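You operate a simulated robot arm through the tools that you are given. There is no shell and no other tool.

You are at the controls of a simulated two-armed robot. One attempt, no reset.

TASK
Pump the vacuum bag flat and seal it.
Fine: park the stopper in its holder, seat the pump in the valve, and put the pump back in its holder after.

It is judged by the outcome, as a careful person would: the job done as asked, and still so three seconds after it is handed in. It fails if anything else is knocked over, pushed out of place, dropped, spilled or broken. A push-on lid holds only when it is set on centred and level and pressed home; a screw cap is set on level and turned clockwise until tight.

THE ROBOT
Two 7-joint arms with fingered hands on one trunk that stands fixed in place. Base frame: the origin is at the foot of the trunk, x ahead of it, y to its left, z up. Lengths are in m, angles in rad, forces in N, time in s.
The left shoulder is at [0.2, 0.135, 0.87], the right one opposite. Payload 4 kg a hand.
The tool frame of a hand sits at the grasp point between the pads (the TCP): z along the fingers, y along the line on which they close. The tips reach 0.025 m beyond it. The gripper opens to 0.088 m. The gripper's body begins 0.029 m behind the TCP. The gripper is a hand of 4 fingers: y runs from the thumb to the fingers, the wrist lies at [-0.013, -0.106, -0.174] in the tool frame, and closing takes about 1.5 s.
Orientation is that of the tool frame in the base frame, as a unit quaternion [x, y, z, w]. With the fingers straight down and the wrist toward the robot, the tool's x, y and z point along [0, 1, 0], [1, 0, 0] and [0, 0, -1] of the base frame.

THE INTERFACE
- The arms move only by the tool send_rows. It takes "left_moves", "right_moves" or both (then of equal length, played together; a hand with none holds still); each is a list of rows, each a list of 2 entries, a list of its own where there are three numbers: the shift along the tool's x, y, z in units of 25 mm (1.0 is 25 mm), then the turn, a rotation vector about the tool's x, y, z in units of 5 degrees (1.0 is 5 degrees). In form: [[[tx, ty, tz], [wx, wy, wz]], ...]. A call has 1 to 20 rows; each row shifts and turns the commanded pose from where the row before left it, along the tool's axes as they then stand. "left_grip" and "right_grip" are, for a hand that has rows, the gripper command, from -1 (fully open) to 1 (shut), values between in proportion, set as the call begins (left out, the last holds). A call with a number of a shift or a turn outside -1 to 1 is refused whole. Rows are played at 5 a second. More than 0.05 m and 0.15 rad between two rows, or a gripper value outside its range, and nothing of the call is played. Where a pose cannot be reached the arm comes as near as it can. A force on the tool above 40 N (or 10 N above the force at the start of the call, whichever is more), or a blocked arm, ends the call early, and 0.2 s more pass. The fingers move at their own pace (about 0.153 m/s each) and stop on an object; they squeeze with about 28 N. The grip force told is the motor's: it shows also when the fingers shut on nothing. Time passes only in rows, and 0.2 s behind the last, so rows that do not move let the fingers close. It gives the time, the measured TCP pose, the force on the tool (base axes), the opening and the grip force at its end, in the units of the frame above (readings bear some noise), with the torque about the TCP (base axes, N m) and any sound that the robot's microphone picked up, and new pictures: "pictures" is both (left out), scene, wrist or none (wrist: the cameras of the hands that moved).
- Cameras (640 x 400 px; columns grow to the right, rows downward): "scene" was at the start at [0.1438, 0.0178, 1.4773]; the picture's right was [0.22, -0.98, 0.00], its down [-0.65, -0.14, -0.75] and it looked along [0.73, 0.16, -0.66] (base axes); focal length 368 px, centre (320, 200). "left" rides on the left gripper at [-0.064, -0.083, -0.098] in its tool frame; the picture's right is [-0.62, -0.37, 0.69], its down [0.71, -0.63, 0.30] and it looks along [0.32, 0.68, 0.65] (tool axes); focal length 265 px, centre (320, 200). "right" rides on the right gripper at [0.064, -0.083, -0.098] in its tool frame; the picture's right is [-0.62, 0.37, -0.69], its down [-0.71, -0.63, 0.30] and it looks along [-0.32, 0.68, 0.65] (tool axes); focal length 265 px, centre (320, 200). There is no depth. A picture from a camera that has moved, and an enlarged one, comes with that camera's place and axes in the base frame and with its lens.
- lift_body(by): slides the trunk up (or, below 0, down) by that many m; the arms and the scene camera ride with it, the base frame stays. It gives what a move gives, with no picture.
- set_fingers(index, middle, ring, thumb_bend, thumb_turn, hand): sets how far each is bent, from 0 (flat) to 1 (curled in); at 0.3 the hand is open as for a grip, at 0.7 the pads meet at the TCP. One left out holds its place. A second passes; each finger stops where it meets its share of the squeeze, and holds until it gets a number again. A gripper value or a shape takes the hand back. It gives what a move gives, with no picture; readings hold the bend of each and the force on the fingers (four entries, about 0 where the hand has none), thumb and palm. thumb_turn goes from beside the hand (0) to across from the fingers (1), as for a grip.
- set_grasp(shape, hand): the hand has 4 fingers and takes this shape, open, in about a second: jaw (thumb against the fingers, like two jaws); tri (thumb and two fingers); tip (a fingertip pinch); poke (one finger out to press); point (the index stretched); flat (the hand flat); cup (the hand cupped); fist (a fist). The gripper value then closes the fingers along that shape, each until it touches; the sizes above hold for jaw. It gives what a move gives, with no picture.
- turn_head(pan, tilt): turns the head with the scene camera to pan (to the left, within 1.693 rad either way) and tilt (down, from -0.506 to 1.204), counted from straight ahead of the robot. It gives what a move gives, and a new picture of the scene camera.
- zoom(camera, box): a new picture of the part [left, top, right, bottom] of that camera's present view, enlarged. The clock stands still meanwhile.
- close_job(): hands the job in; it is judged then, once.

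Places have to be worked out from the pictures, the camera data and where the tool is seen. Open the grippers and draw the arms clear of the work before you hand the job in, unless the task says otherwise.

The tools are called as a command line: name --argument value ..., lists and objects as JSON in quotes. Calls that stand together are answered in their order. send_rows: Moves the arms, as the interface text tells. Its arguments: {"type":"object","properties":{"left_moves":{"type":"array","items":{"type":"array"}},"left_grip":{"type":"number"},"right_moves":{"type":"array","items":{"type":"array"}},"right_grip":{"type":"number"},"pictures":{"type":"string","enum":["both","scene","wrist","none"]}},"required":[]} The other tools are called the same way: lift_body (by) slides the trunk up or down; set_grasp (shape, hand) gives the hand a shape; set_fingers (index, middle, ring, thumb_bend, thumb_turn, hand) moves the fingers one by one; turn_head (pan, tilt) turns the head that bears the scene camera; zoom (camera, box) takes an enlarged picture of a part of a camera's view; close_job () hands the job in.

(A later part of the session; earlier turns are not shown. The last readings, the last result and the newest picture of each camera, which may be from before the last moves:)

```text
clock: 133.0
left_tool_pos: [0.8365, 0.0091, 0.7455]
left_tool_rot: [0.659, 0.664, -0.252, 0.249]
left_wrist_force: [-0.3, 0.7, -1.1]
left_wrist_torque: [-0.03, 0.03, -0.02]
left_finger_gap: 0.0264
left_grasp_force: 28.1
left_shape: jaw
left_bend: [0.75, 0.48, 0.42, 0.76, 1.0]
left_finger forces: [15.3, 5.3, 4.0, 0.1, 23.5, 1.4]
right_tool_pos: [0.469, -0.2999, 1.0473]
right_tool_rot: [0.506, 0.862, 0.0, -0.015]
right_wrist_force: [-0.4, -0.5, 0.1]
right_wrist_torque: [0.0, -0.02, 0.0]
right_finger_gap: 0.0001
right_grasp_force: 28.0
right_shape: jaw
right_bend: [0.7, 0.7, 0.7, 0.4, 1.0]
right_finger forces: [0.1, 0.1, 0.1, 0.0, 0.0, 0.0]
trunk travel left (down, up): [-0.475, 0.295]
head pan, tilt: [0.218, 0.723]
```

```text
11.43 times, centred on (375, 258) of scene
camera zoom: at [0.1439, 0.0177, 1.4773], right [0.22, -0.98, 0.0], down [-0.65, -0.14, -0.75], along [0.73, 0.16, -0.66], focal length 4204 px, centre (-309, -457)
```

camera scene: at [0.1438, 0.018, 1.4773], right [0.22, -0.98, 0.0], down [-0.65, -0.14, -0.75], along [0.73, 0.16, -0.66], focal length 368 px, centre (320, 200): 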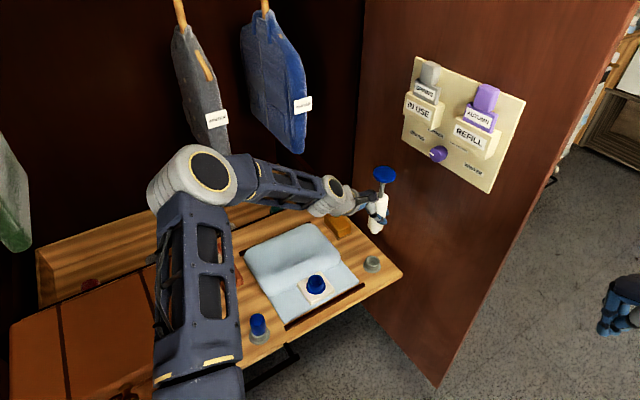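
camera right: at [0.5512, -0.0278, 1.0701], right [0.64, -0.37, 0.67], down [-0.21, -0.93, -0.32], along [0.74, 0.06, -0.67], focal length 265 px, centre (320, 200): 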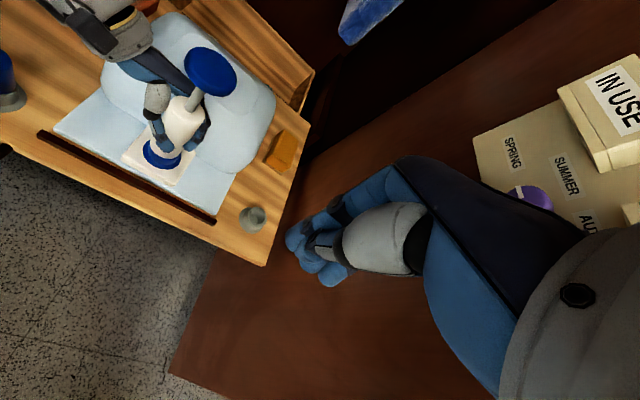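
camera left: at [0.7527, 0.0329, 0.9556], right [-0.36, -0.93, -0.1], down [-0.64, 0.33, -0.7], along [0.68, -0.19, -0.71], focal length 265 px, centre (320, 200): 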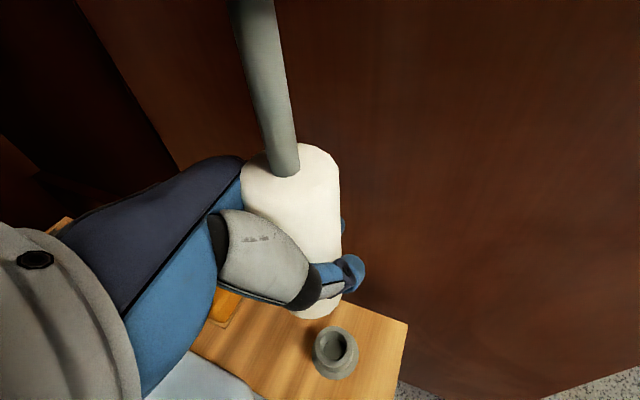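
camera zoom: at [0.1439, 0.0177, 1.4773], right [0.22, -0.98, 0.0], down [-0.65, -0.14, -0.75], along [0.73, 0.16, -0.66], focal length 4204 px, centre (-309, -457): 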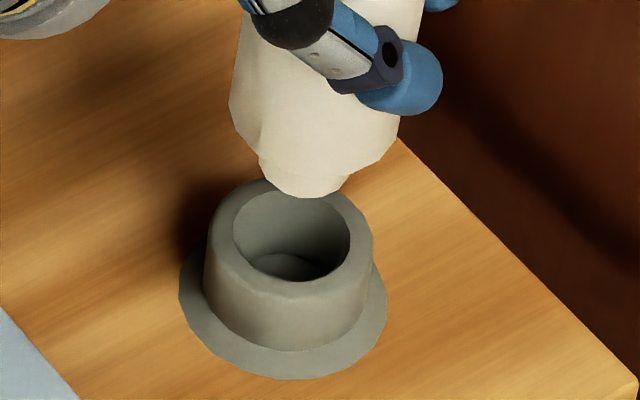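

At high zoom the nozzle is about 22 mm across and the hole about 29 mm. A shift of +2 mm in x and +1.5 mm in y should centre it. I'll apply that and descend gently.

send_rows --left_moves '[[[0.045, 0.08, -0.04], [0, 0, 0]], [[0.26, 0, 0.3], [0, 0, 0]], [[0.26, 0, 0.3], [0, 0, 0]], [[0.26, 0, 0.3], [0, 0, 0]], [[0.13, 0, 0.15], [0, 0, 0]]]' --pictures "none"

zoom --camera "scene" --box '[355, 240, 395, 275]'

zoom --camera "left" --box '[280, 250, 370, 320]'

```text
clock: 134.2
left_tool_pos: [0.8365, 0.0116, 0.7102]
left_tool_rot: [0.659, 0.663, -0.253, 0.249]
left_wrist_force: [0.8, -0.1, -3.1]
left_wrist_torque: [0.01, 0.03, 0.06]
left_finger_gap: 0.0265
left_grasp_force: 27.9
left_shape: jaw
left_bend: [0.75, 0.48, 0.42, 0.76, 1.0]
left_finger forces: [15.3, 5.2, 3.9, 0.1, 23.4, 1.3]
right_tool_pos: [0.4696, -0.2993, 1.0464]
right_tool_rot: [0.506, 0.862, 0.001, -0.015]
right_wrist_force: [0.0, -0.6, 0.1]
right_wrist_torque: [0.0, -0.01, 0.03]
right_finger_gap: 0.0
right_grasp_force: 27.8
right_shape: jaw
right_bend: [0.7, 0.7, 0.7, 0.4, 1.0]
right_finger forces: [0.1, 0.1, 0.0, 0.0, 0.0, 0.0]
trunk travel left (down, up): [-0.475, 0.295]
head pan, tilt: [0.218, 0.723]
```

```text
11.43 times, centred on (375, 258) of scene
camera zoom: at [0.1439, 0.0177, 1.4773], right [0.22, -0.98, 0.0], down [-0.65, -0.14, -0.75], along [0.73, 0.16, -0.66], focal length 4204 px, centre (-309, -457)
```

zoom: 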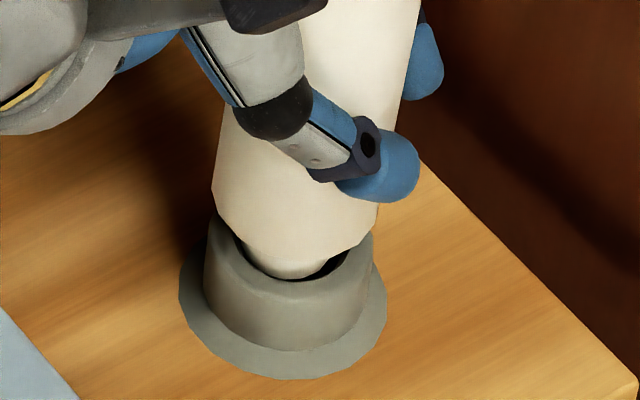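

```text
5.71 times, centred on (325, 285) of left
camera zoom: at [0.7545, 0.0271, 0.8281], right [-0.37, -0.92, -0.1], down [-0.64, 0.33, -0.7], along [0.68, -0.19, -0.71], focal length 1517 px, centre (291, -286)
```

zoom: 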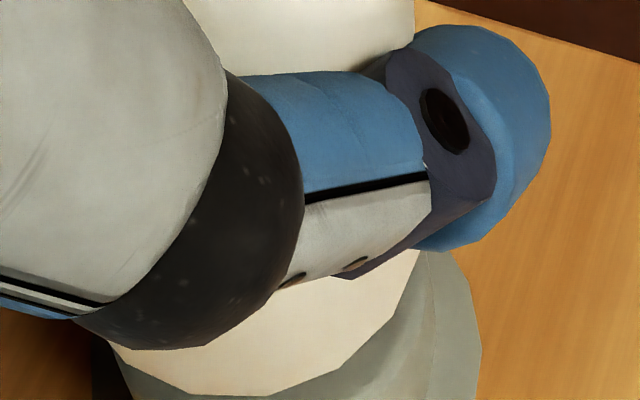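

The nozzle is entering the holder. I'll continue gently until it seats.

send_rows --left_moves '[[[0.132, 0, 0.15], [0, 0, 0]], [[0.1, 0, 0.113], [0, 0, 0]], [[0.08, 0, 0.09], [0, 0, 0]]]' --pictures "none"

zoom --camera "scene" --box '[355, 240, 395, 275]'

```text
clock: 135.0
left_tool_pos: [0.8362, 0.0094, 0.6986]
left_tool_rot: [0.66, 0.663, -0.252, 0.248]
left_wrist_force: [1.0, -0.6, -2.1]
left_wrist_torque: [-0.05, -0.08, 0.0]
left_finger_gap: 0.0266
left_grasp_force: 27.6
left_shape: jaw
left_bend: [0.75, 0.48, 0.42, 0.76, 1.0]
left_finger forces: [15.9, 5.6, 4.3, 0.0, 23.3, 1.5]
right_tool_pos: [0.4691, -0.3001, 1.0458]
right_tool_rot: [0.506, 0.862, 0.001, -0.016]
right_wrist_force: [-0.5, -0.4, 0.8]
right_wrist_torque: [-0.02, -0.01, 0.0]
right_finger_gap: 0.0
right_grasp_force: 28.4
right_shape: jaw
right_bend: [0.7, 0.7, 0.7, 0.4, 1.0]
right_finger forces: [0.0, 0.1, 0.0, 0.1, 0.1, 0.1]
trunk travel left (down, up): [-0.475, 0.295]
head pan, tilt: [0.218, 0.723]
```

```text
11.43 times, centred on (375, 258) of scene
camera zoom: at [0.1439, 0.0177, 1.4773], right [0.22, -0.98, 0.0], down [-0.65, -0.14, -0.75], along [0.73, 0.16, -0.66], focal length 4204 px, centre (-309, -457)
```

zoom: 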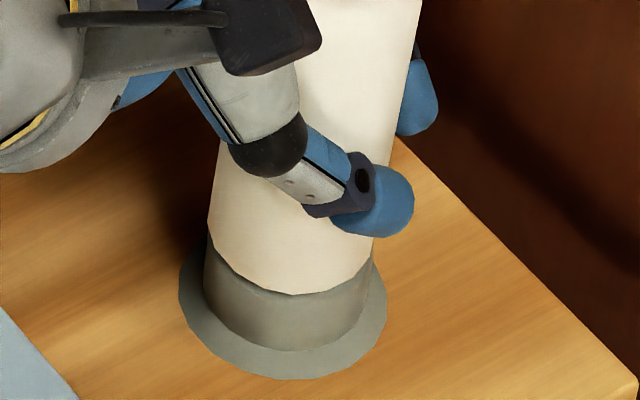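

It is almost seated, with no lateral force. I'll go down the last few millimetres.

send_rows --left_moves '[[[0.07, 0, 0.08], [0, 0, 0]], [[0.06, 0, 0.068], [0, 0, 0]]]' --pictures "none"

zoom --camera "scene" --box '[335, 200, 405, 280]'

```text
clock: 135.6
left_tool_pos: [0.8366, 0.0116, 0.6959]
left_tool_rot: [0.659, 0.663, -0.252, 0.25]
left_wrist_force: [3.4, 0.4, 9.2]
left_wrist_torque: [-0.13, -0.05, -0.1]
left_finger_gap: 0.0265
left_grasp_force: 28.1
left_shape: jaw
left_bend: [0.75, 0.48, 0.42, 0.77, 1.0]
left_finger forces: [18.2, 5.8, 3.9, 0.0, 23.3, 2.5]
right_tool_pos: [0.4695, -0.3, 1.0476]
right_tool_rot: [0.506, 0.862, 0.002, -0.015]
right_wrist_force: [-0.3, -0.4, -0.4]
right_wrist_torque: [0.01, 0.0, -0.03]
right_finger_gap: 0.0001
right_grasp_force: 28.3
right_shape: jaw
right_bend: [0.7, 0.7, 0.7, 0.4, 1.0]
right_finger forces: [0.1, 0.0, 0.0, 0.0, 0.0, 0.0]
trunk travel left (down, up): [-0.475, 0.295]
head pan, tilt: [0.218, 0.723]
```

```text
5.00 times, centred on (370, 240) of scene
camera zoom: at [0.1436, 0.0177, 1.4775], right [0.22, -0.98, 0.0], down [-0.65, -0.14, -0.75], along [0.73, 0.16, -0.66], focal length 1839 px, centre (70, 0)
```

zoom: 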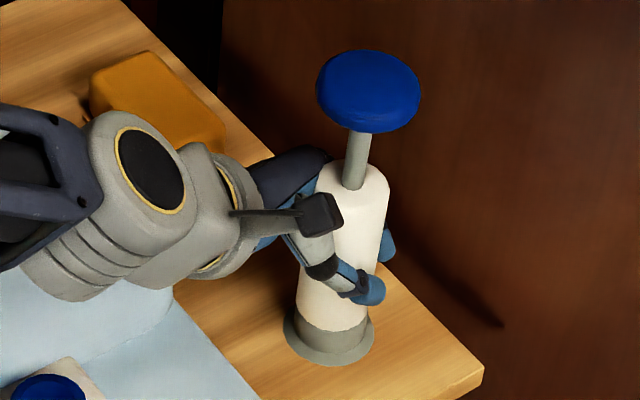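

The pump is seated in its holder (9 N upward). I'll open the hand and withdraw.

send_rows --left_moves '[[[0, 0, 0], [0, 0, 0]], [[0, 0, 0], [0, 0, 0]], [[0, 0, 0], [0, 0, 0]], [[0, 0, 0], [0, 0, 0]], [[0, 0, 0], [0, 0, 0]], [[0, 0, -0.3], [0, 0, 0]], [[0, 0, -0.6], [0, 0, 0]], [[0, 0, -0.9], [0, 0, 0]], [[0, 0, -0.9], [0, 0, 0]], [[0, 0, -0.9], [0, 0, 0]], [[0, 0, -0.9], [0, 0, 0]], [[0, 0, -0.9], [0, 0, 0]], [[0, 0, -0.9], [0, 0, 0]]]' --left_grip -0.8

zoom --camera "scene" --box '[220, 190, 420, 350]'

```text
clock: 138.4
left_tool_pos: [0.8365, 0.1158, 0.8117]
left_tool_rot: [0.659, 0.663, -0.253, 0.249]
left_wrist_force: [-0.6, -0.4, -0.2]
left_wrist_torque: [0.03, 0.02, -0.01]
left_finger_gap: 0.0792
left_grasp_force: 0.1
left_shape: jaw
left_bend: [0.3, 0.32, 0.3, 0.34, 0.98]
left_finger forces: [0.1, 0.0, 0.0, 0.1, 0.0, 0.1]
right_tool_pos: [0.4691, -0.2996, 1.0461]
right_tool_rot: [0.506, 0.862, 0.001, -0.016]
right_wrist_force: [-0.4, -0.3, -0.1]
right_wrist_torque: [-0.02, 0.02, -0.01]
right_finger_gap: 0.0001
right_grasp_force: 28.3
right_shape: jaw
right_bend: [0.7, 0.7, 0.7, 0.4, 1.0]
right_finger forces: [0.0, 0.0, 0.1, 0.0, 0.0, 0.0]
trunk travel left (down, up): [-0.475, 0.295]
head pan, tilt: [0.218, 0.723]
camera scene: at [0.144, 0.0177, 1.4772], right [0.22, -0.98, 0.0], down [-0.65, -0.14, -0.75], along [0.73, 0.16, -0.66], focal length 368 px, centre (320, 200)
camera left: at [0.7544, 0.1317, 0.9293], right [-0.37, -0.92, -0.1], down [-0.64, 0.33, -0.7], along [0.68, -0.19, -0.71], focal length 265 px, centre (320, 200)
```

scene: 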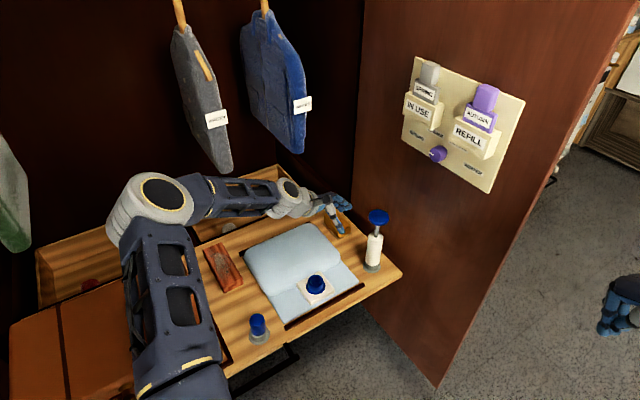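
left: 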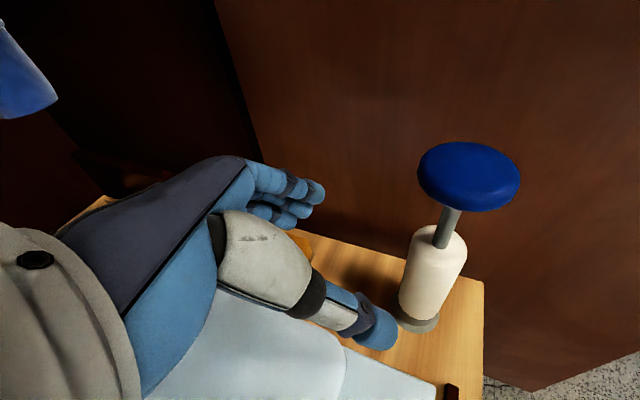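

```text
2.50 times, centred on (320, 270) of scene
camera zoom: at [0.144, 0.0177, 1.4772], right [0.22, -0.98, 0.0], down [-0.65, -0.14, -0.75], along [0.73, 0.16, -0.66], focal length 920 px, centre (320, 25)
```

zoom: 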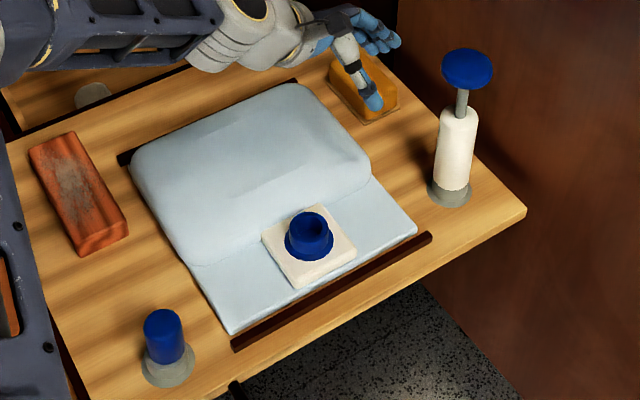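

The pump is back in its holder, upright, and the valve is now open, so I'll go straight for the stopper. First I'll turn the left hand palm-down while rising.

send_rows --left_moves '[[[0, 0, -0.3], [0, 1, 0]], [[0, 0, -0.3], [0, 1, 0]], [[0, 0, -0.3], [0, 1, 0]], [[0, 0, -0.3], [0, 1, 0]], [[0, 0, 0], [0, 1, 0]], [[0, 0, 0], [0, 1, 0]], [[0, 0, 0], [0, 1, 0]], [[0, 0, 0], [0, 1.0, 0]], [[0.5, -0.9, 0], [0, 0.2, 0]], [[0.5, -0.9, 0], [0, 0, 0]], [[0.5, -0.9, 0], [0, 0, 0]], [[0.5, -0.9, 0], [0, 0, 0]], [[0.5, -0.9, 0], [0, 0, 0]], [[0.5, -0.9, 0], [0, 0, 0]], [[0.5, -0.9, 0], [0, 0, 0]], [[0.5, -0.9, 0], [0, 0, 0]], [[0.5, -0.9, 0], [0, 0, 0]], [[0.5, -0.9, 0], [0, 0, 0]]]'

```text
clock: 142.2
left_tool_pos: [0.6108, 0.2566, 0.8349]
left_tool_rot: [0.707, 0.708, -0.006, 0.001]
left_wrist_force: [-0.4, 0.0, -0.3]
left_wrist_torque: [0.0, 0.01, -0.02]
left_finger_gap: 0.079
left_grasp_force: 0.0
left_shape: jaw
left_bend: [0.3, 0.32, 0.3, 0.34, 0.98]
left_finger forces: [0.0, 0.0, 0.1, 0.0, 0.1, 0.1]
right_tool_pos: [0.4695, -0.3, 1.0464]
right_tool_rot: [0.506, 0.862, 0.002, -0.015]
right_wrist_force: [0.3, -0.5, -1.0]
right_wrist_torque: [-0.01, 0.0, 0.01]
right_finger_gap: 0.0
right_grasp_force: 28.0
right_shape: jaw
right_bend: [0.7, 0.7, 0.7, 0.4, 1.0]
right_finger forces: [0.1, 0.0, 0.0, 0.1, 0.0, 0.0]
trunk travel left (down, up): [-0.475, 0.295]
head pan, tilt: [0.218, 0.723]
camera scene: at [0.144, 0.0176, 1.4773], right [0.22, -0.98, 0.0], down [-0.65, -0.14, -0.75], along [0.73, 0.16, -0.66], focal length 368 px, centre (320, 200)
camera left: at [0.5294, 0.1924, 0.9352], right [-0.37, -0.63, -0.68], down [-0.63, 0.71, -0.31], along [0.68, 0.32, -0.66], focal length 265 px, centre (320, 200)
```

scene: 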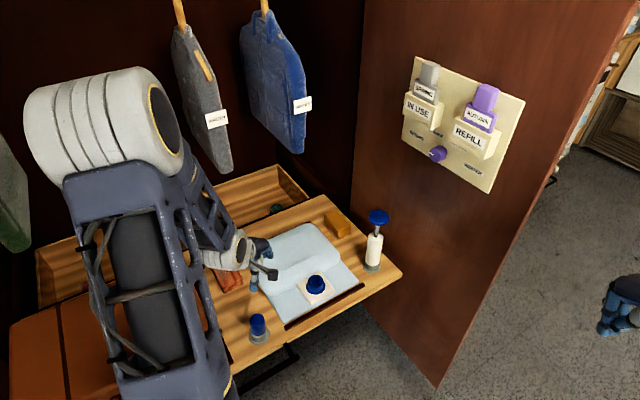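
left: 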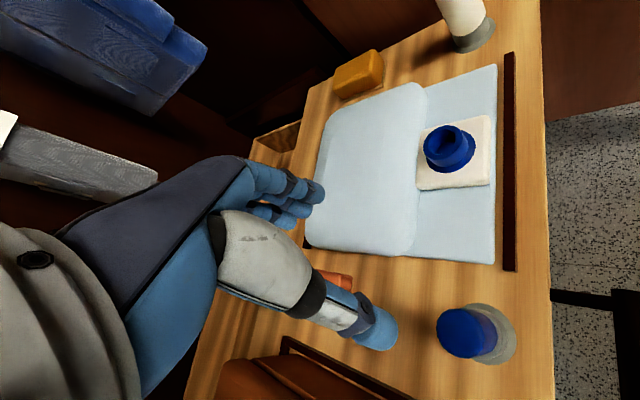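

The bag stays flat and the stopper is at about (0.563, 0.261). I'll move over it and descend partway.

send_rows --left_moves '[[[0.08, -0.96, 0], [0, 0, 0]], [[0.08, -0.96, 0], [0, 0, 0]], [[0, 0, 0.9], [0, 0, 0]], [[0, 0, 0.9], [0, 0, 0]], [[0, 0, 0.8], [0, 0, 0]]]'

zoom --camera "scene" --box '[220, 250, 320, 360]'

```text
clock: 143.4
left_tool_pos: [0.5631, 0.2588, 0.7698]
left_tool_rot: [0.706, 0.709, -0.005, 0.0]
left_wrist_force: [0.2, -0.5, -0.8]
left_wrist_torque: [0.01, 0.01, 0.01]
left_finger_gap: 0.0791
left_grasp_force: 0.1
left_shape: jaw
left_bend: [0.3, 0.32, 0.3, 0.34, 0.98]
left_finger forces: [0.1, 0.0, 0.0, 0.0, 0.0, 0.0]
right_tool_pos: [0.468, -0.2993, 1.0471]
right_tool_rot: [0.507, 0.862, 0.001, -0.015]
right_wrist_force: [0.3, -0.4, 0.3]
right_wrist_torque: [0.0, 0.01, -0.02]
right_finger_gap: 0.0001
right_grasp_force: 28.4
right_shape: jaw
right_bend: [0.7, 0.7, 0.7, 0.4, 1.0]
right_finger forces: [0.1, 0.1, 0.0, 0.0, 0.0, 0.0]
trunk travel left (down, up): [-0.475, 0.295]
head pan, tilt: [0.218, 0.723]
camera scene: at [0.1437, 0.0177, 1.4773], right [0.22, -0.98, 0.0], down [-0.65, -0.14, -0.75], along [0.73, 0.16, -0.66], focal length 368 px, centre (320, 200)
camera left: at [0.4804, 0.195, 0.8704], right [-0.37, -0.63, -0.68], down [-0.64, 0.71, -0.31], along [0.68, 0.32, -0.66], focal length 265 px, centre (320, 200)
```

scene: 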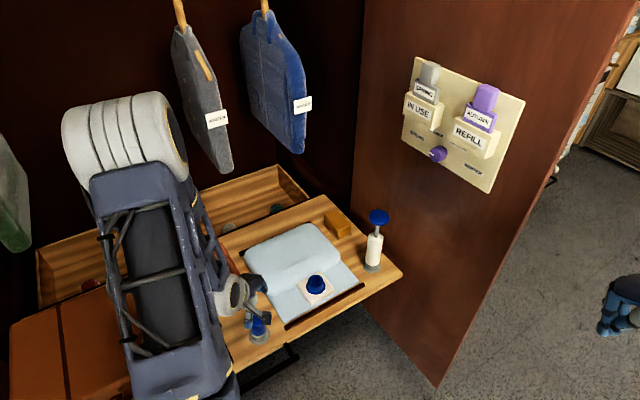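
left: 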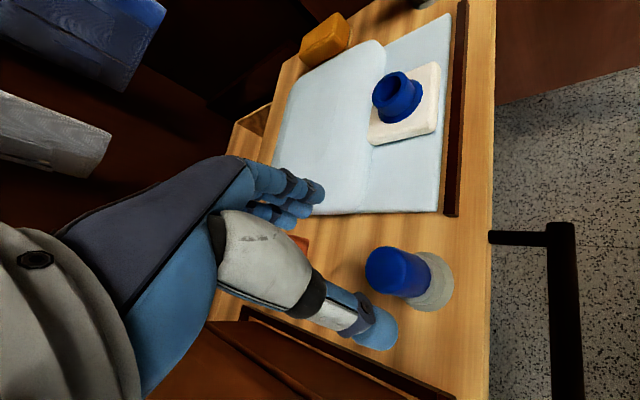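

```text
3.64 times, centred on (270, 305) of scene
camera zoom: at [0.1437, 0.0177, 1.4773], right [0.22, -0.98, 0.0], down [-0.65, -0.14, -0.75], along [0.73, 0.16, -0.66], focal length 1338 px, centre (502, -182)
```

zoom: 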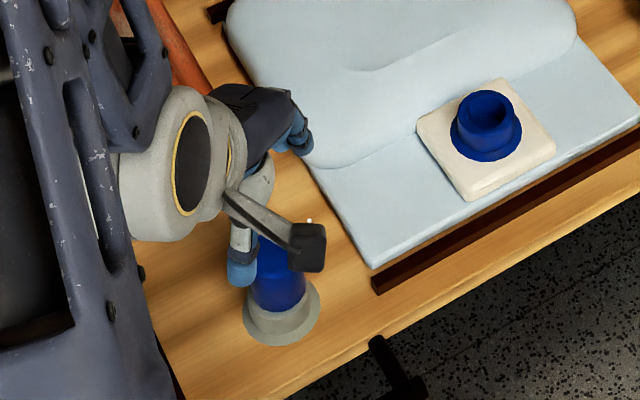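

send_rows --left_moves '[[[0.14, -0.04, 0.8], [0, 0, 0]], [[0, 0, 0.9], [0, 0, 0]], [[0, 0, 0.9], [0, 0, 0]], [[0, 0, 0.7], [0, 0, 0]]]'

zoom --camera "left" --box '[240, 160, 460, 360]'

```text
clock: 144.4
left_tool_pos: [0.5619, 0.2615, 0.6898]
left_tool_rot: [0.706, 0.708, -0.006, 0.001]
left_wrist_force: [-0.5, 0.9, 0.0]
left_wrist_torque: [0.01, -0.03, 0.01]
left_finger_gap: 0.079
left_grasp_force: 0.1
left_shape: jaw
left_bend: [0.3, 0.32, 0.3, 0.34, 0.98]
left_finger forces: [0.1, 0.1, 0.0, 0.0, 0.1, 0.1]
right_tool_pos: [0.4693, -0.3002, 1.0475]
right_tool_rot: [0.505, 0.863, 0.002, -0.015]
right_wrist_force: [0.1, -0.3, 0.2]
right_wrist_torque: [-0.02, 0.0, -0.01]
right_finger_gap: 0.0
right_grasp_force: 27.8
right_shape: jaw
right_bend: [0.7, 0.7, 0.7, 0.4, 1.0]
right_finger forces: [0.1, 0.1, 0.1, 0.0, 0.1, 0.0]
trunk travel left (down, up): [-0.475, 0.295]
head pan, tilt: [0.218, 0.723]
camera scene: at [0.1438, 0.0177, 1.4773], right [0.22, -0.98, 0.0], down [-0.65, -0.14, -0.75], along [0.73, 0.16, -0.66], focal length 368 px, centre (320, 200)
camera left: at [0.4788, 0.1974, 0.7899], right [-0.37, -0.63, -0.68], down [-0.63, 0.71, -0.31], along [0.68, 0.32, -0.66], focal length 265 px, centre (320, 200)
```

scene: 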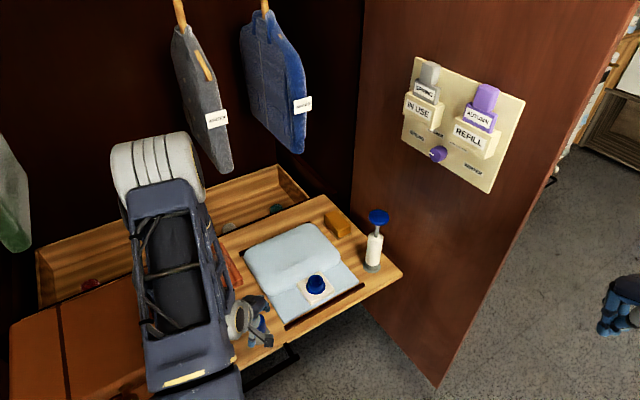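
left: 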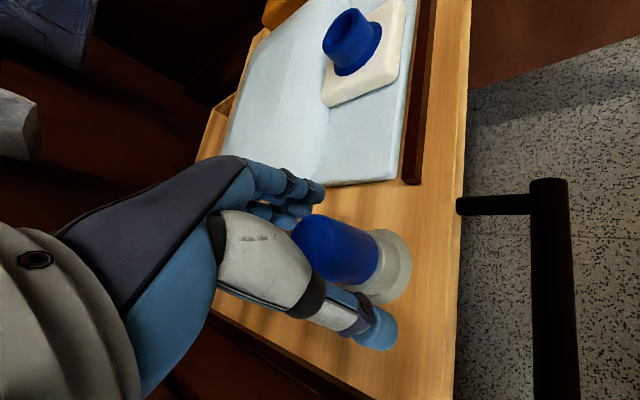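

```text
2.00 times, centred on (350, 260) of left
camera zoom: at [0.4788, 0.1974, 0.7899], right [-0.37, -0.63, -0.68], down [-0.63, 0.71, -0.31], along [0.68, 0.32, -0.66], focal length 531 px, centre (260, 80)
```

zoom: 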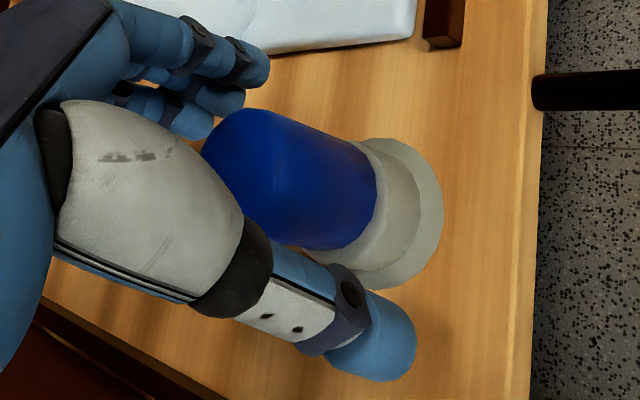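

The fingers straddle the stopper. I'll lower another 11 mm to hold it at mid-height and close.

send_rows --left_moves '[[[0, 0, 0.22], [0, 0, 0]], [[0, 0, 0.22], [0, 0, 0]]]' --pictures "none"

send_rows --left_moves '[[[0, 0, 0], [0, 0, 0]], [[0, 0, 0], [0, 0, 0]], [[0, 0, 0], [0, 0, 0]], [[0, 0, 0], [0, 0, 0]], [[0, 0, 0], [0, 0, 0]], [[0, 0, 0], [0, 0, 0]], [[0, 0, 0], [0, 0, 0]], [[0, 0, 0], [0, 0, 0]], [[0, 0, 0], [0, 0, 0]]]' --left_grip 1

zoom --camera "left" --box '[240, 160, 460, 360]'

```text
clock: 145.0
left_tool_pos: [0.5613, 0.2616, 0.6787]
left_tool_rot: [0.706, 0.708, -0.006, 0.0]
left_wrist_force: [-0.2, -0.5, -0.3]
left_wrist_torque: [0.03, 0.02, 0.02]
left_finger_gap: 0.079
left_grasp_force: 0.1
left_shape: jaw
left_bend: [0.3, 0.32, 0.3, 0.34, 0.98]
left_finger forces: [0.0, 0.1, 0.0, 0.1, 0.1, 0.0]
right_tool_pos: [0.4685, -0.3001, 1.0466]
right_tool_rot: [0.506, 0.863, 0.0, -0.016]
right_wrist_force: [-0.5, 0.6, -0.6]
right_wrist_torque: [0.02, -0.01, 0.0]
right_finger_gap: 0.0001
right_grasp_force: 27.7
right_shape: jaw
right_bend: [0.7, 0.7, 0.7, 0.4, 1.0]
right_finger forces: [0.0, 0.0, 0.0, 0.1, 0.0, 0.0]
trunk travel left (down, up): [-0.475, 0.295]
head pan, tilt: [0.218, 0.723]
```

```text
clock: 147.0
left_tool_pos: [0.5618, 0.2613, 0.6793]
left_tool_rot: [0.705, 0.709, -0.006, 0.002]
left_wrist_force: [-0.7, 0.5, 0.1]
left_wrist_torque: [-0.02, 0.0, -0.02]
left_finger_gap: 0.0278
left_grasp_force: 28.2
left_shape: jaw
left_bend: [0.74, 0.52, 0.6, 0.74, 1.0]
left_finger forces: [14.1, 8.4, 2.1, 0.0, 24.7, 0.0]
right_tool_pos: [0.4686, -0.2998, 1.0465]
right_tool_rot: [0.506, 0.863, 0.001, -0.015]
right_wrist_force: [-0.7, 0.3, -0.4]
right_wrist_torque: [0.0, 0.0, -0.02]
right_finger_gap: 0.0001
right_grasp_force: 27.8
right_shape: jaw
right_bend: [0.7, 0.7, 0.7, 0.4, 1.0]
right_finger forces: [0.0, 0.1, 0.0, 0.0, 0.0, 0.0]
trunk travel left (down, up): [-0.475, 0.295]
head pan, tilt: [0.218, 0.723]
camera scene: at [0.1439, 0.0178, 1.4773], right [0.22, -0.98, 0.0], down [-0.65, -0.14, -0.75], along [0.73, 0.16, -0.66], focal length 368 px, centre (320, 200)
camera left: at [0.4784, 0.1975, 0.7793], right [-0.37, -0.63, -0.68], down [-0.63, 0.71, -0.31], along [0.68, 0.32, -0.66], focal length 265 px, centre (320, 200)
```

scene: 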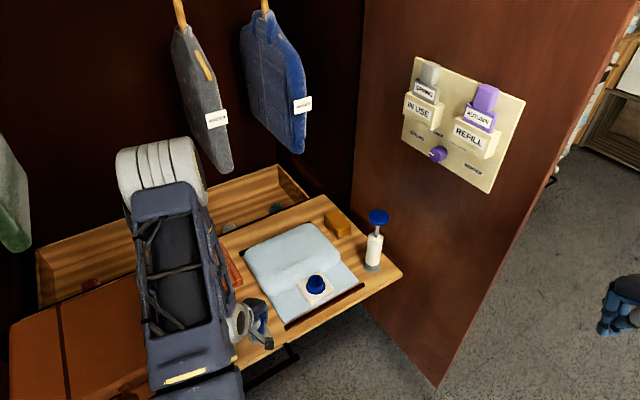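
left: 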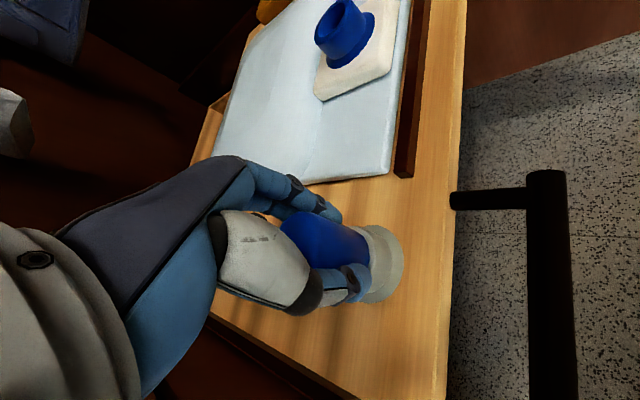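

```text
2.00 times, centred on (350, 260) of left
camera zoom: at [0.4784, 0.1975, 0.7793], right [-0.37, -0.63, -0.68], down [-0.63, 0.71, -0.31], along [0.68, 0.32, -0.66], focal length 531 px, centre (260, 80)
```

zoom: 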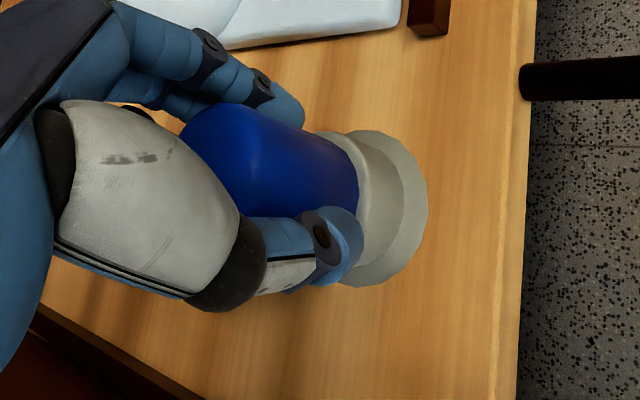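

The stopper is gripped squarely. I'll lift it straight out of its holder.

send_rows --left_moves '[[[0, 0, -0.2], [0, 0, 0]], [[0, 0, -0.3], [0, 0, 0]], [[0, 0, -0.5], [0, 0, 0]], [[0, 0, -0.8], [0, 0, 0]], [[0, 0, -0.9], [0, 0, 0]], [[0, 0, -0.9], [0, 0, 0]], [[0, 0, -0.9], [0, 0, 0]]]'

zoom --camera "left" --box '[260, 180, 480, 380]'

```text
clock: 148.6
left_tool_pos: [0.5603, 0.2628, 0.7911]
left_tool_rot: [0.706, 0.708, -0.006, 0.001]
left_wrist_force: [1.1, 0.1, 0.7]
left_wrist_torque: [-0.01, -0.01, -0.01]
left_finger_gap: 0.0274
left_grasp_force: 28.2
left_shape: jaw
left_bend: [0.74, 0.52, 0.6, 0.75, 1.0]
left_finger forces: [14.2, 8.4, 2.2, 0.1, 24.8, 0.0]
right_tool_pos: [0.4693, -0.3006, 1.0461]
right_tool_rot: [0.506, 0.862, 0.001, -0.015]
right_wrist_force: [-0.4, 0.0, 0.4]
right_wrist_torque: [0.01, -0.02, 0.0]
right_finger_gap: 0.0
right_grasp_force: 27.9
right_shape: jaw
right_bend: [0.7, 0.7, 0.7, 0.4, 1.0]
right_finger forces: [0.0, 0.1, 0.0, 0.1, 0.0, 0.0]
trunk travel left (down, up): [-0.475, 0.295]
head pan, tilt: [0.218, 0.723]
camera scene: at [0.144, 0.0178, 1.4772], right [0.22, -0.98, 0.0], down [-0.65, -0.14, -0.75], along [0.73, 0.16, -0.66], focal length 368 px, centre (320, 200)
camera left: at [0.4788, 0.1986, 0.892], right [-0.37, -0.63, -0.68], down [-0.64, 0.71, -0.31], along [0.68, 0.32, -0.66], focal length 265 px, centre (320, 200)
```

scene: 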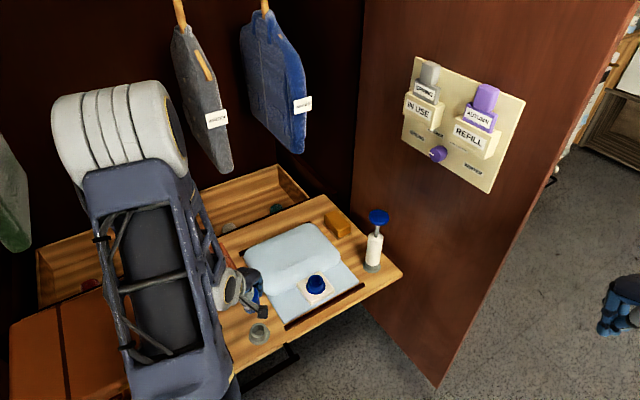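
left: 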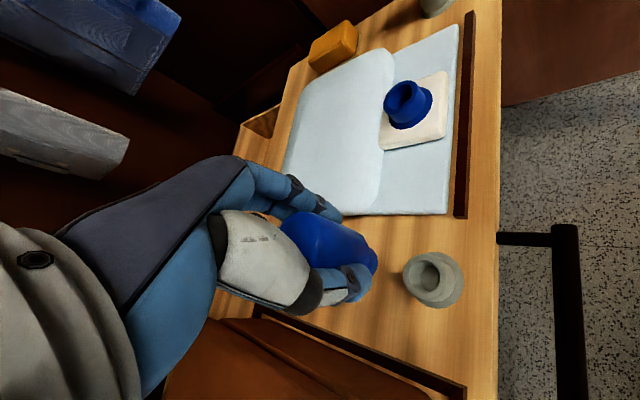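

```text
2.00 times, centred on (370, 280) of left
camera zoom: at [0.4788, 0.1986, 0.892], right [-0.37, -0.63, -0.68], down [-0.64, 0.71, -0.31], along [0.68, 0.32, -0.66], focal length 531 px, centre (220, 40)
```

zoom: 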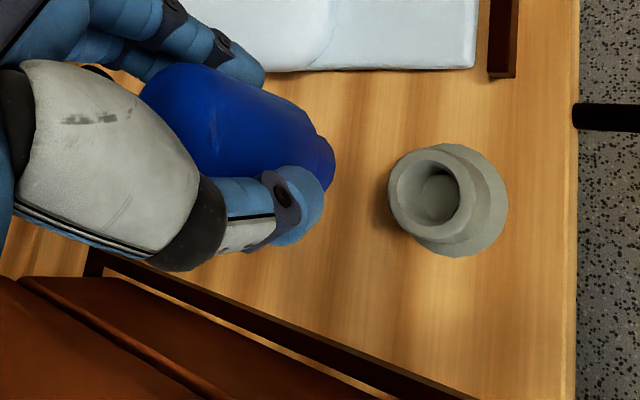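

The hand camera moves with the stopper, so I'll record exactly where the holder's rim appears now, 11.2 cm above the seat. The valve must appear at the same pixel when I'm the same height above it.

zoom --camera "left" --box '[390, 240, 470, 310]'

send_rows --left_moves '[[[0, 0, -0.6], [0, 0, 0]], [[0, 0, -0.6], [0, 0, 0]], [[-0.72, 1.0, 0], [0, 0, 0]], [[-0.72, 1.0, 0], [0, 0, 0]], [[-0.72, 1.0, 0], [0, 0, 0]], [[-0.72, 1.0, 0], [0, 0, 0]], [[-0.72, 1.0, 0], [0, 0, 0]], [[-0.72, 1.0, 0], [0, 0, 0]], [[0, 0, 0], [0, 0, 0]]]'

zoom --camera "left" --box '[390, 240, 470, 310]'

```text
5.71 times, centred on (430, 275) of left
camera zoom: at [0.4788, 0.1986, 0.892], right [-0.37, -0.63, -0.68], down [-0.64, 0.71, -0.31], along [0.68, 0.32, -0.66], focal length 1517 px, centre (-309, -229)
```

zoom: 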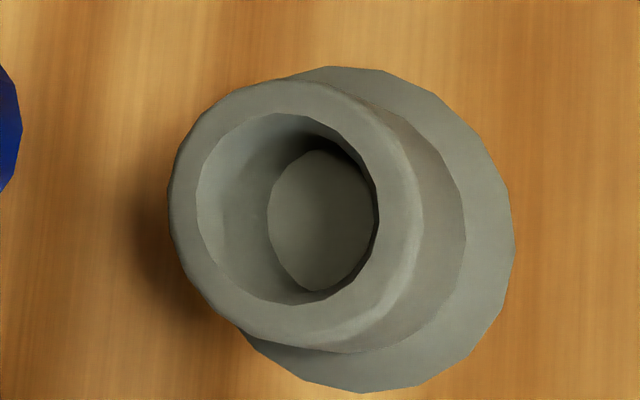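

```text
clock: 150.6
left_tool_pos: [0.7131, 0.1543, 0.8224]
left_tool_rot: [0.705, 0.709, -0.006, 0.001]
left_wrist_force: [1.0, -0.6, 0.6]
left_wrist_torque: [0.03, -0.02, 0.01]
left_finger_gap: 0.0277
left_grasp_force: 28.3
left_shape: jaw
left_bend: [0.74, 0.52, 0.6, 0.75, 1.0]
left_finger forces: [14.4, 8.5, 2.4, 0.0, 24.7, 0.1]
right_tool_pos: [0.4692, -0.3013, 1.0471]
right_tool_rot: [0.506, 0.863, 0.001, -0.016]
right_wrist_force: [-0.7, -0.7, -0.4]
right_wrist_torque: [0.0, -0.02, -0.04]
right_finger_gap: 0.0
right_grasp_force: 28.0
right_shape: jaw
right_bend: [0.7, 0.7, 0.7, 0.4, 1.0]
right_finger forces: [0.1, 0.0, 0.0, 0.1, 0.1, 0.0]
trunk travel left (down, up): [-0.475, 0.295]
head pan, tilt: [0.218, 0.723]
camera scene: at [0.1439, 0.0177, 1.4773], right [0.22, -0.98, 0.0], down [-0.65, -0.14, -0.75], along [0.73, 0.16, -0.66], focal length 368 px, centre (320, 200)
camera left: at [0.6309, 0.0914, 0.9228], right [-0.37, -0.63, -0.68], down [-0.64, 0.71, -0.31], along [0.68, 0.32, -0.66], focal length 265 px, centre (320, 200)
```

scene: 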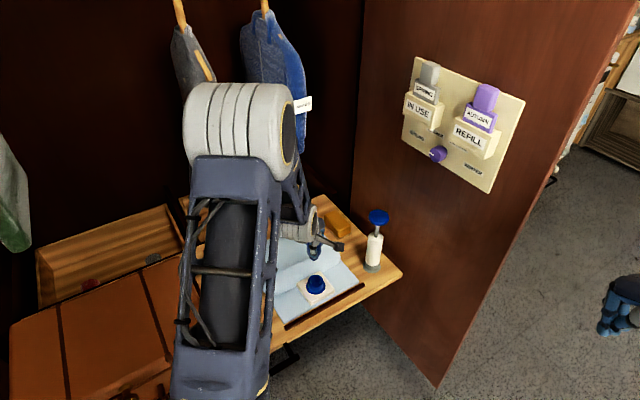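
left: 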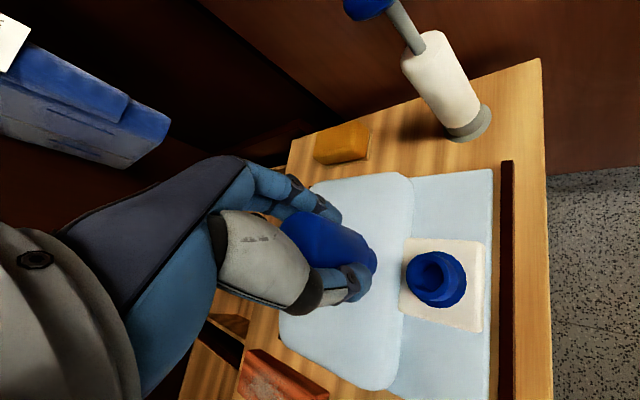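

```text
5.71 times, centred on (430, 275) of left
camera zoom: at [0.6309, 0.0914, 0.9228], right [-0.37, -0.63, -0.68], down [-0.64, 0.71, -0.31], along [0.68, 0.32, -0.66], focal length 1517 px, centre (-309, -229)
```

zoom: 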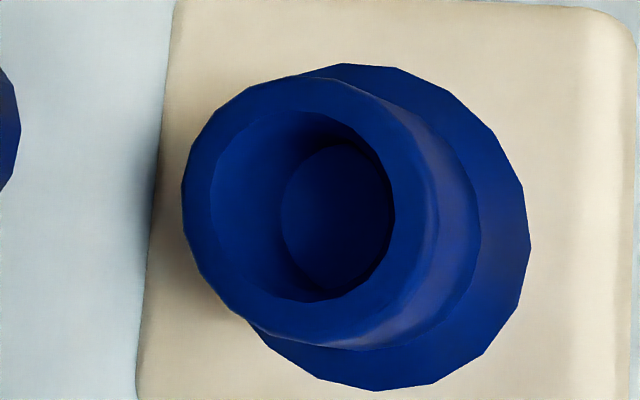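

The valve appears at almost the same pixel as the holder did, about 2 mm off. I'll shift by (−1, −2) mm and descend most of the way.

send_rows --left_moves '[[[-0.08, -0.04, 0], [0, 0, 0]], [[0, 0, 0.8], [0, 0, 0]], [[0, 0, 0.8], [0, 0, 0]], [[0, 0, 0.6], [0, 0, 0]], [[0, 0, 0.6], [0, 0, 0]]]' --pictures "none"

zoom --camera "left" --box '[300, 200, 460, 340]'

zoom --camera "scene" --box '[285, 240, 345, 310]'

```text
clock: 151.8
left_tool_pos: [0.7111, 0.153, 0.7519]
left_tool_rot: [0.706, 0.708, -0.006, 0.0]
left_wrist_force: [0.2, -0.9, 0.6]
left_wrist_torque: [0.01, -0.04, 0.02]
left_finger_gap: 0.0274
left_grasp_force: 28.9
left_shape: jaw
left_bend: [0.74, 0.52, 0.6, 0.75, 1.0]
left_finger forces: [14.3, 8.6, 2.5, 0.1, 24.8, 0.0]
right_tool_pos: [0.4684, -0.3005, 1.0454]
right_tool_rot: [0.506, 0.862, 0.002, -0.014]
right_wrist_force: [-0.1, 0.2, 0.9]
right_wrist_torque: [0.0, 0.0, 0.0]
right_finger_gap: 0.0001
right_grasp_force: 27.8
right_shape: jaw
right_bend: [0.7, 0.7, 0.7, 0.4, 1.0]
right_finger forces: [0.1, 0.1, 0.0, 0.1, 0.1, 0.1]
trunk travel left (down, up): [-0.475, 0.295]
head pan, tilt: [0.218, 0.723]
```

```text
2.86 times, centred on (380, 270) of left
camera zoom: at [0.6287, 0.0897, 0.8523], right [-0.37, -0.63, -0.68], down [-0.63, 0.71, -0.31], along [0.68, 0.32, -0.66], focal length 758 px, centre (149, 0)
```

zoom: 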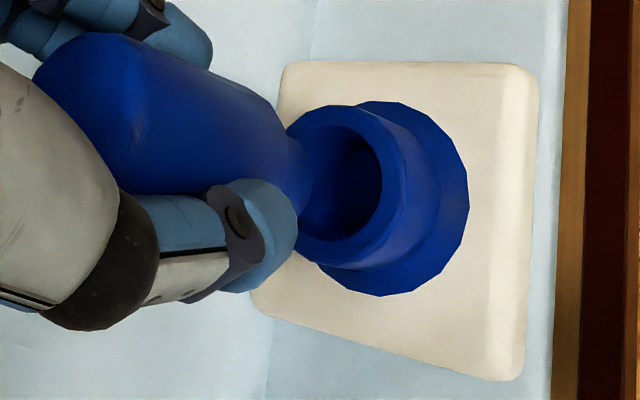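

```text
5.71 times, centred on (315, 275) of scene
camera zoom: at [0.1438, 0.0177, 1.4773], right [0.22, -0.98, 0.0], down [-0.65, -0.14, -0.75], along [0.73, 0.16, -0.66], focal length 2102 px, centre (349, -229)
```

zoom: 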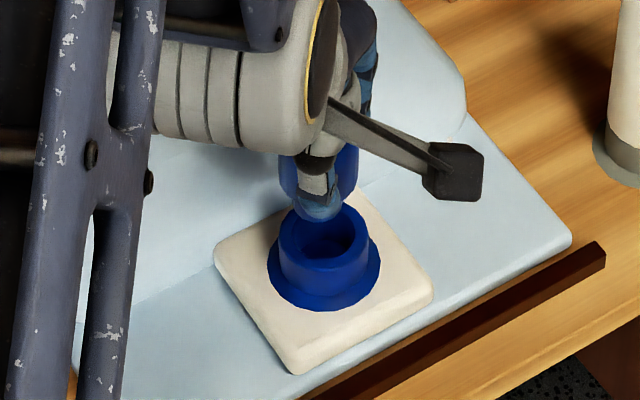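

The pin points into the valve, and any offset is within the hole's clearance. I'll descend gently in small steps.

send_rows --left_moves '[[[-0.03, 0, 0.25], [0, 0, 0]], [[0, 0, 0.25], [0, 0, 0]], [[0, 0, 0.2], [0, 0, 0]], [[0, 0, 0.2], [0, 0, 0]]]' --pictures "none"

zoom --camera "left" --box '[300, 200, 460, 340]'

zoom --camera "scene" --box '[285, 240, 345, 310]'

```text
clock: 152.8
left_tool_pos: [0.7112, 0.1525, 0.7283]
left_tool_rot: [0.706, 0.708, -0.006, 0.0]
left_wrist_force: [0.4, 1.3, 0.6]
left_wrist_torque: [0.04, 0.02, -0.01]
left_finger_gap: 0.0271
left_grasp_force: 27.8
left_shape: jaw
left_bend: [0.74, 0.52, 0.6, 0.75, 1.0]
left_finger forces: [14.2, 8.6, 2.4, 0.1, 24.6, 0.0]
right_tool_pos: [0.4688, -0.299, 1.0467]
right_tool_rot: [0.506, 0.862, 0.001, -0.016]
right_wrist_force: [0.6, 0.1, 1.1]
right_wrist_torque: [0.01, -0.03, 0.0]
right_finger_gap: 0.0
right_grasp_force: 27.9
right_shape: jaw
right_bend: [0.7, 0.7, 0.7, 0.4, 1.0]
right_finger forces: [0.0, 0.0, 0.0, 0.1, 0.0, 0.0]
trunk travel left (down, up): [-0.475, 0.295]
head pan, tilt: [0.218, 0.723]
```

```text
2.86 times, centred on (380, 270) of left
camera zoom: at [0.6286, 0.0881, 0.8286], right [-0.37, -0.63, -0.68], down [-0.63, 0.71, -0.31], along [0.68, 0.32, -0.66], focal length 758 px, centre (149, 0)
```

zoom: 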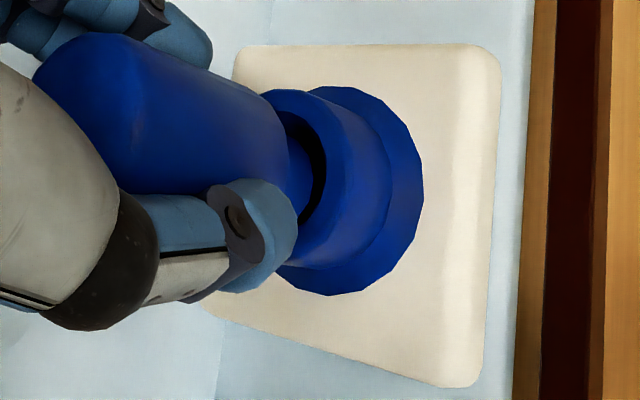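

```text
5.71 times, centred on (315, 275) of scene
camera zoom: at [0.1438, 0.0177, 1.4773], right [0.22, -0.98, 0.0], down [-0.65, -0.14, -0.75], along [0.73, 0.16, -0.66], focal length 2102 px, centre (349, -229)
```

zoom: 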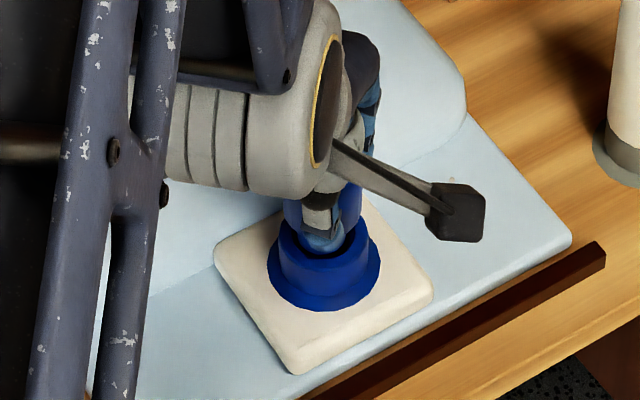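

The pin is entering the valve with no force. I'll continue down to the seat.

send_rows --left_moves '[[[0, 0, 0.2], [0, 0, 0]], [[0, 0, 0.2], [0, 0, 0]], [[0, 0, 0.15], [0, 0, 0]], [[0, 0, 0.1], [0, 0, 0]]]' --pictures "none"

zoom --camera "left" --box '[300, 200, 460, 340]'

```text
clock: 153.8
left_tool_pos: [0.7116, 0.1523, 0.7119]
left_tool_rot: [0.706, 0.708, -0.005, 0.002]
left_wrist_force: [2.6, 0.3, 1.5]
left_wrist_torque: [-0.01, -0.15, -0.03]
left_finger_gap: 0.0276
left_grasp_force: 27.8
left_shape: jaw
left_bend: [0.74, 0.51, 0.6, 0.75, 1.0]
left_finger forces: [16.0, 9.9, 2.9, 0.0, 24.4, 0.1]
right_tool_pos: [0.4689, -0.3011, 1.0456]
right_tool_rot: [0.506, 0.863, 0.001, -0.016]
right_wrist_force: [-0.9, 0.3, -0.2]
right_wrist_torque: [-0.01, 0.01, -0.01]
right_finger_gap: 0.0002
right_grasp_force: 28.0
right_shape: jaw
right_bend: [0.7, 0.7, 0.7, 0.4, 1.0]
right_finger forces: [0.0, 0.0, 0.0, 0.0, 0.1, 0.0]
trunk travel left (down, up): [-0.475, 0.295]
head pan, tilt: [0.218, 0.723]
```

```text
2.86 times, centred on (380, 270) of left
camera zoom: at [0.6285, 0.0881, 0.8123], right [-0.37, -0.63, -0.68], down [-0.63, 0.71, -0.31], along [0.68, 0.32, -0.66], focal length 758 px, centre (149, 0)
```

zoom: 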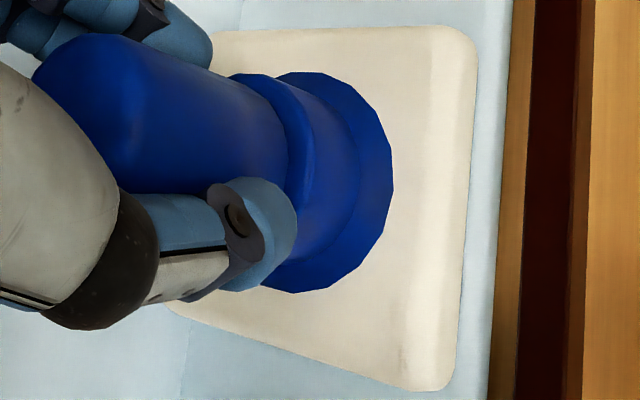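

It is nearly at the seat, with a slight sideways load. I'll ease +x a touch and press down to seat it.

send_rows --left_moves '[[[0, 0.03, 0.08], [0, 0, 0]], [[0, 0, 0.08], [0, 0, 0]]]' --pictures "none"

```text
clock: 154.4
left_tool_pos: [0.712, 0.1514, 0.7073]
left_tool_rot: [0.705, 0.709, -0.006, 0.0]
left_wrist_force: [0.8, 1.9, 6.5]
left_wrist_torque: [0.04, -0.02, -0.05]
left_finger_gap: 0.0275
left_grasp_force: 28.4
left_shape: jaw
left_bend: [0.74, 0.52, 0.6, 0.75, 1.0]
left_finger forces: [14.8, 9.3, 3.2, 0.1, 25.8, 0.0]
right_tool_pos: [0.4684, -0.3019, 1.0465]
right_tool_rot: [0.506, 0.863, 0.002, -0.015]
right_wrist_force: [0.0, -0.2, -0.6]
right_wrist_torque: [0.0, 0.03, -0.01]
right_finger_gap: 0.0001
right_grasp_force: 28.1
right_shape: jaw
right_bend: [0.7, 0.7, 0.7, 0.4, 1.0]
right_finger forces: [0.0, 0.0, 0.0, 0.0, 0.0, 0.0]
trunk travel left (down, up): [-0.475, 0.295]
head pan, tilt: [0.218, 0.723]
```

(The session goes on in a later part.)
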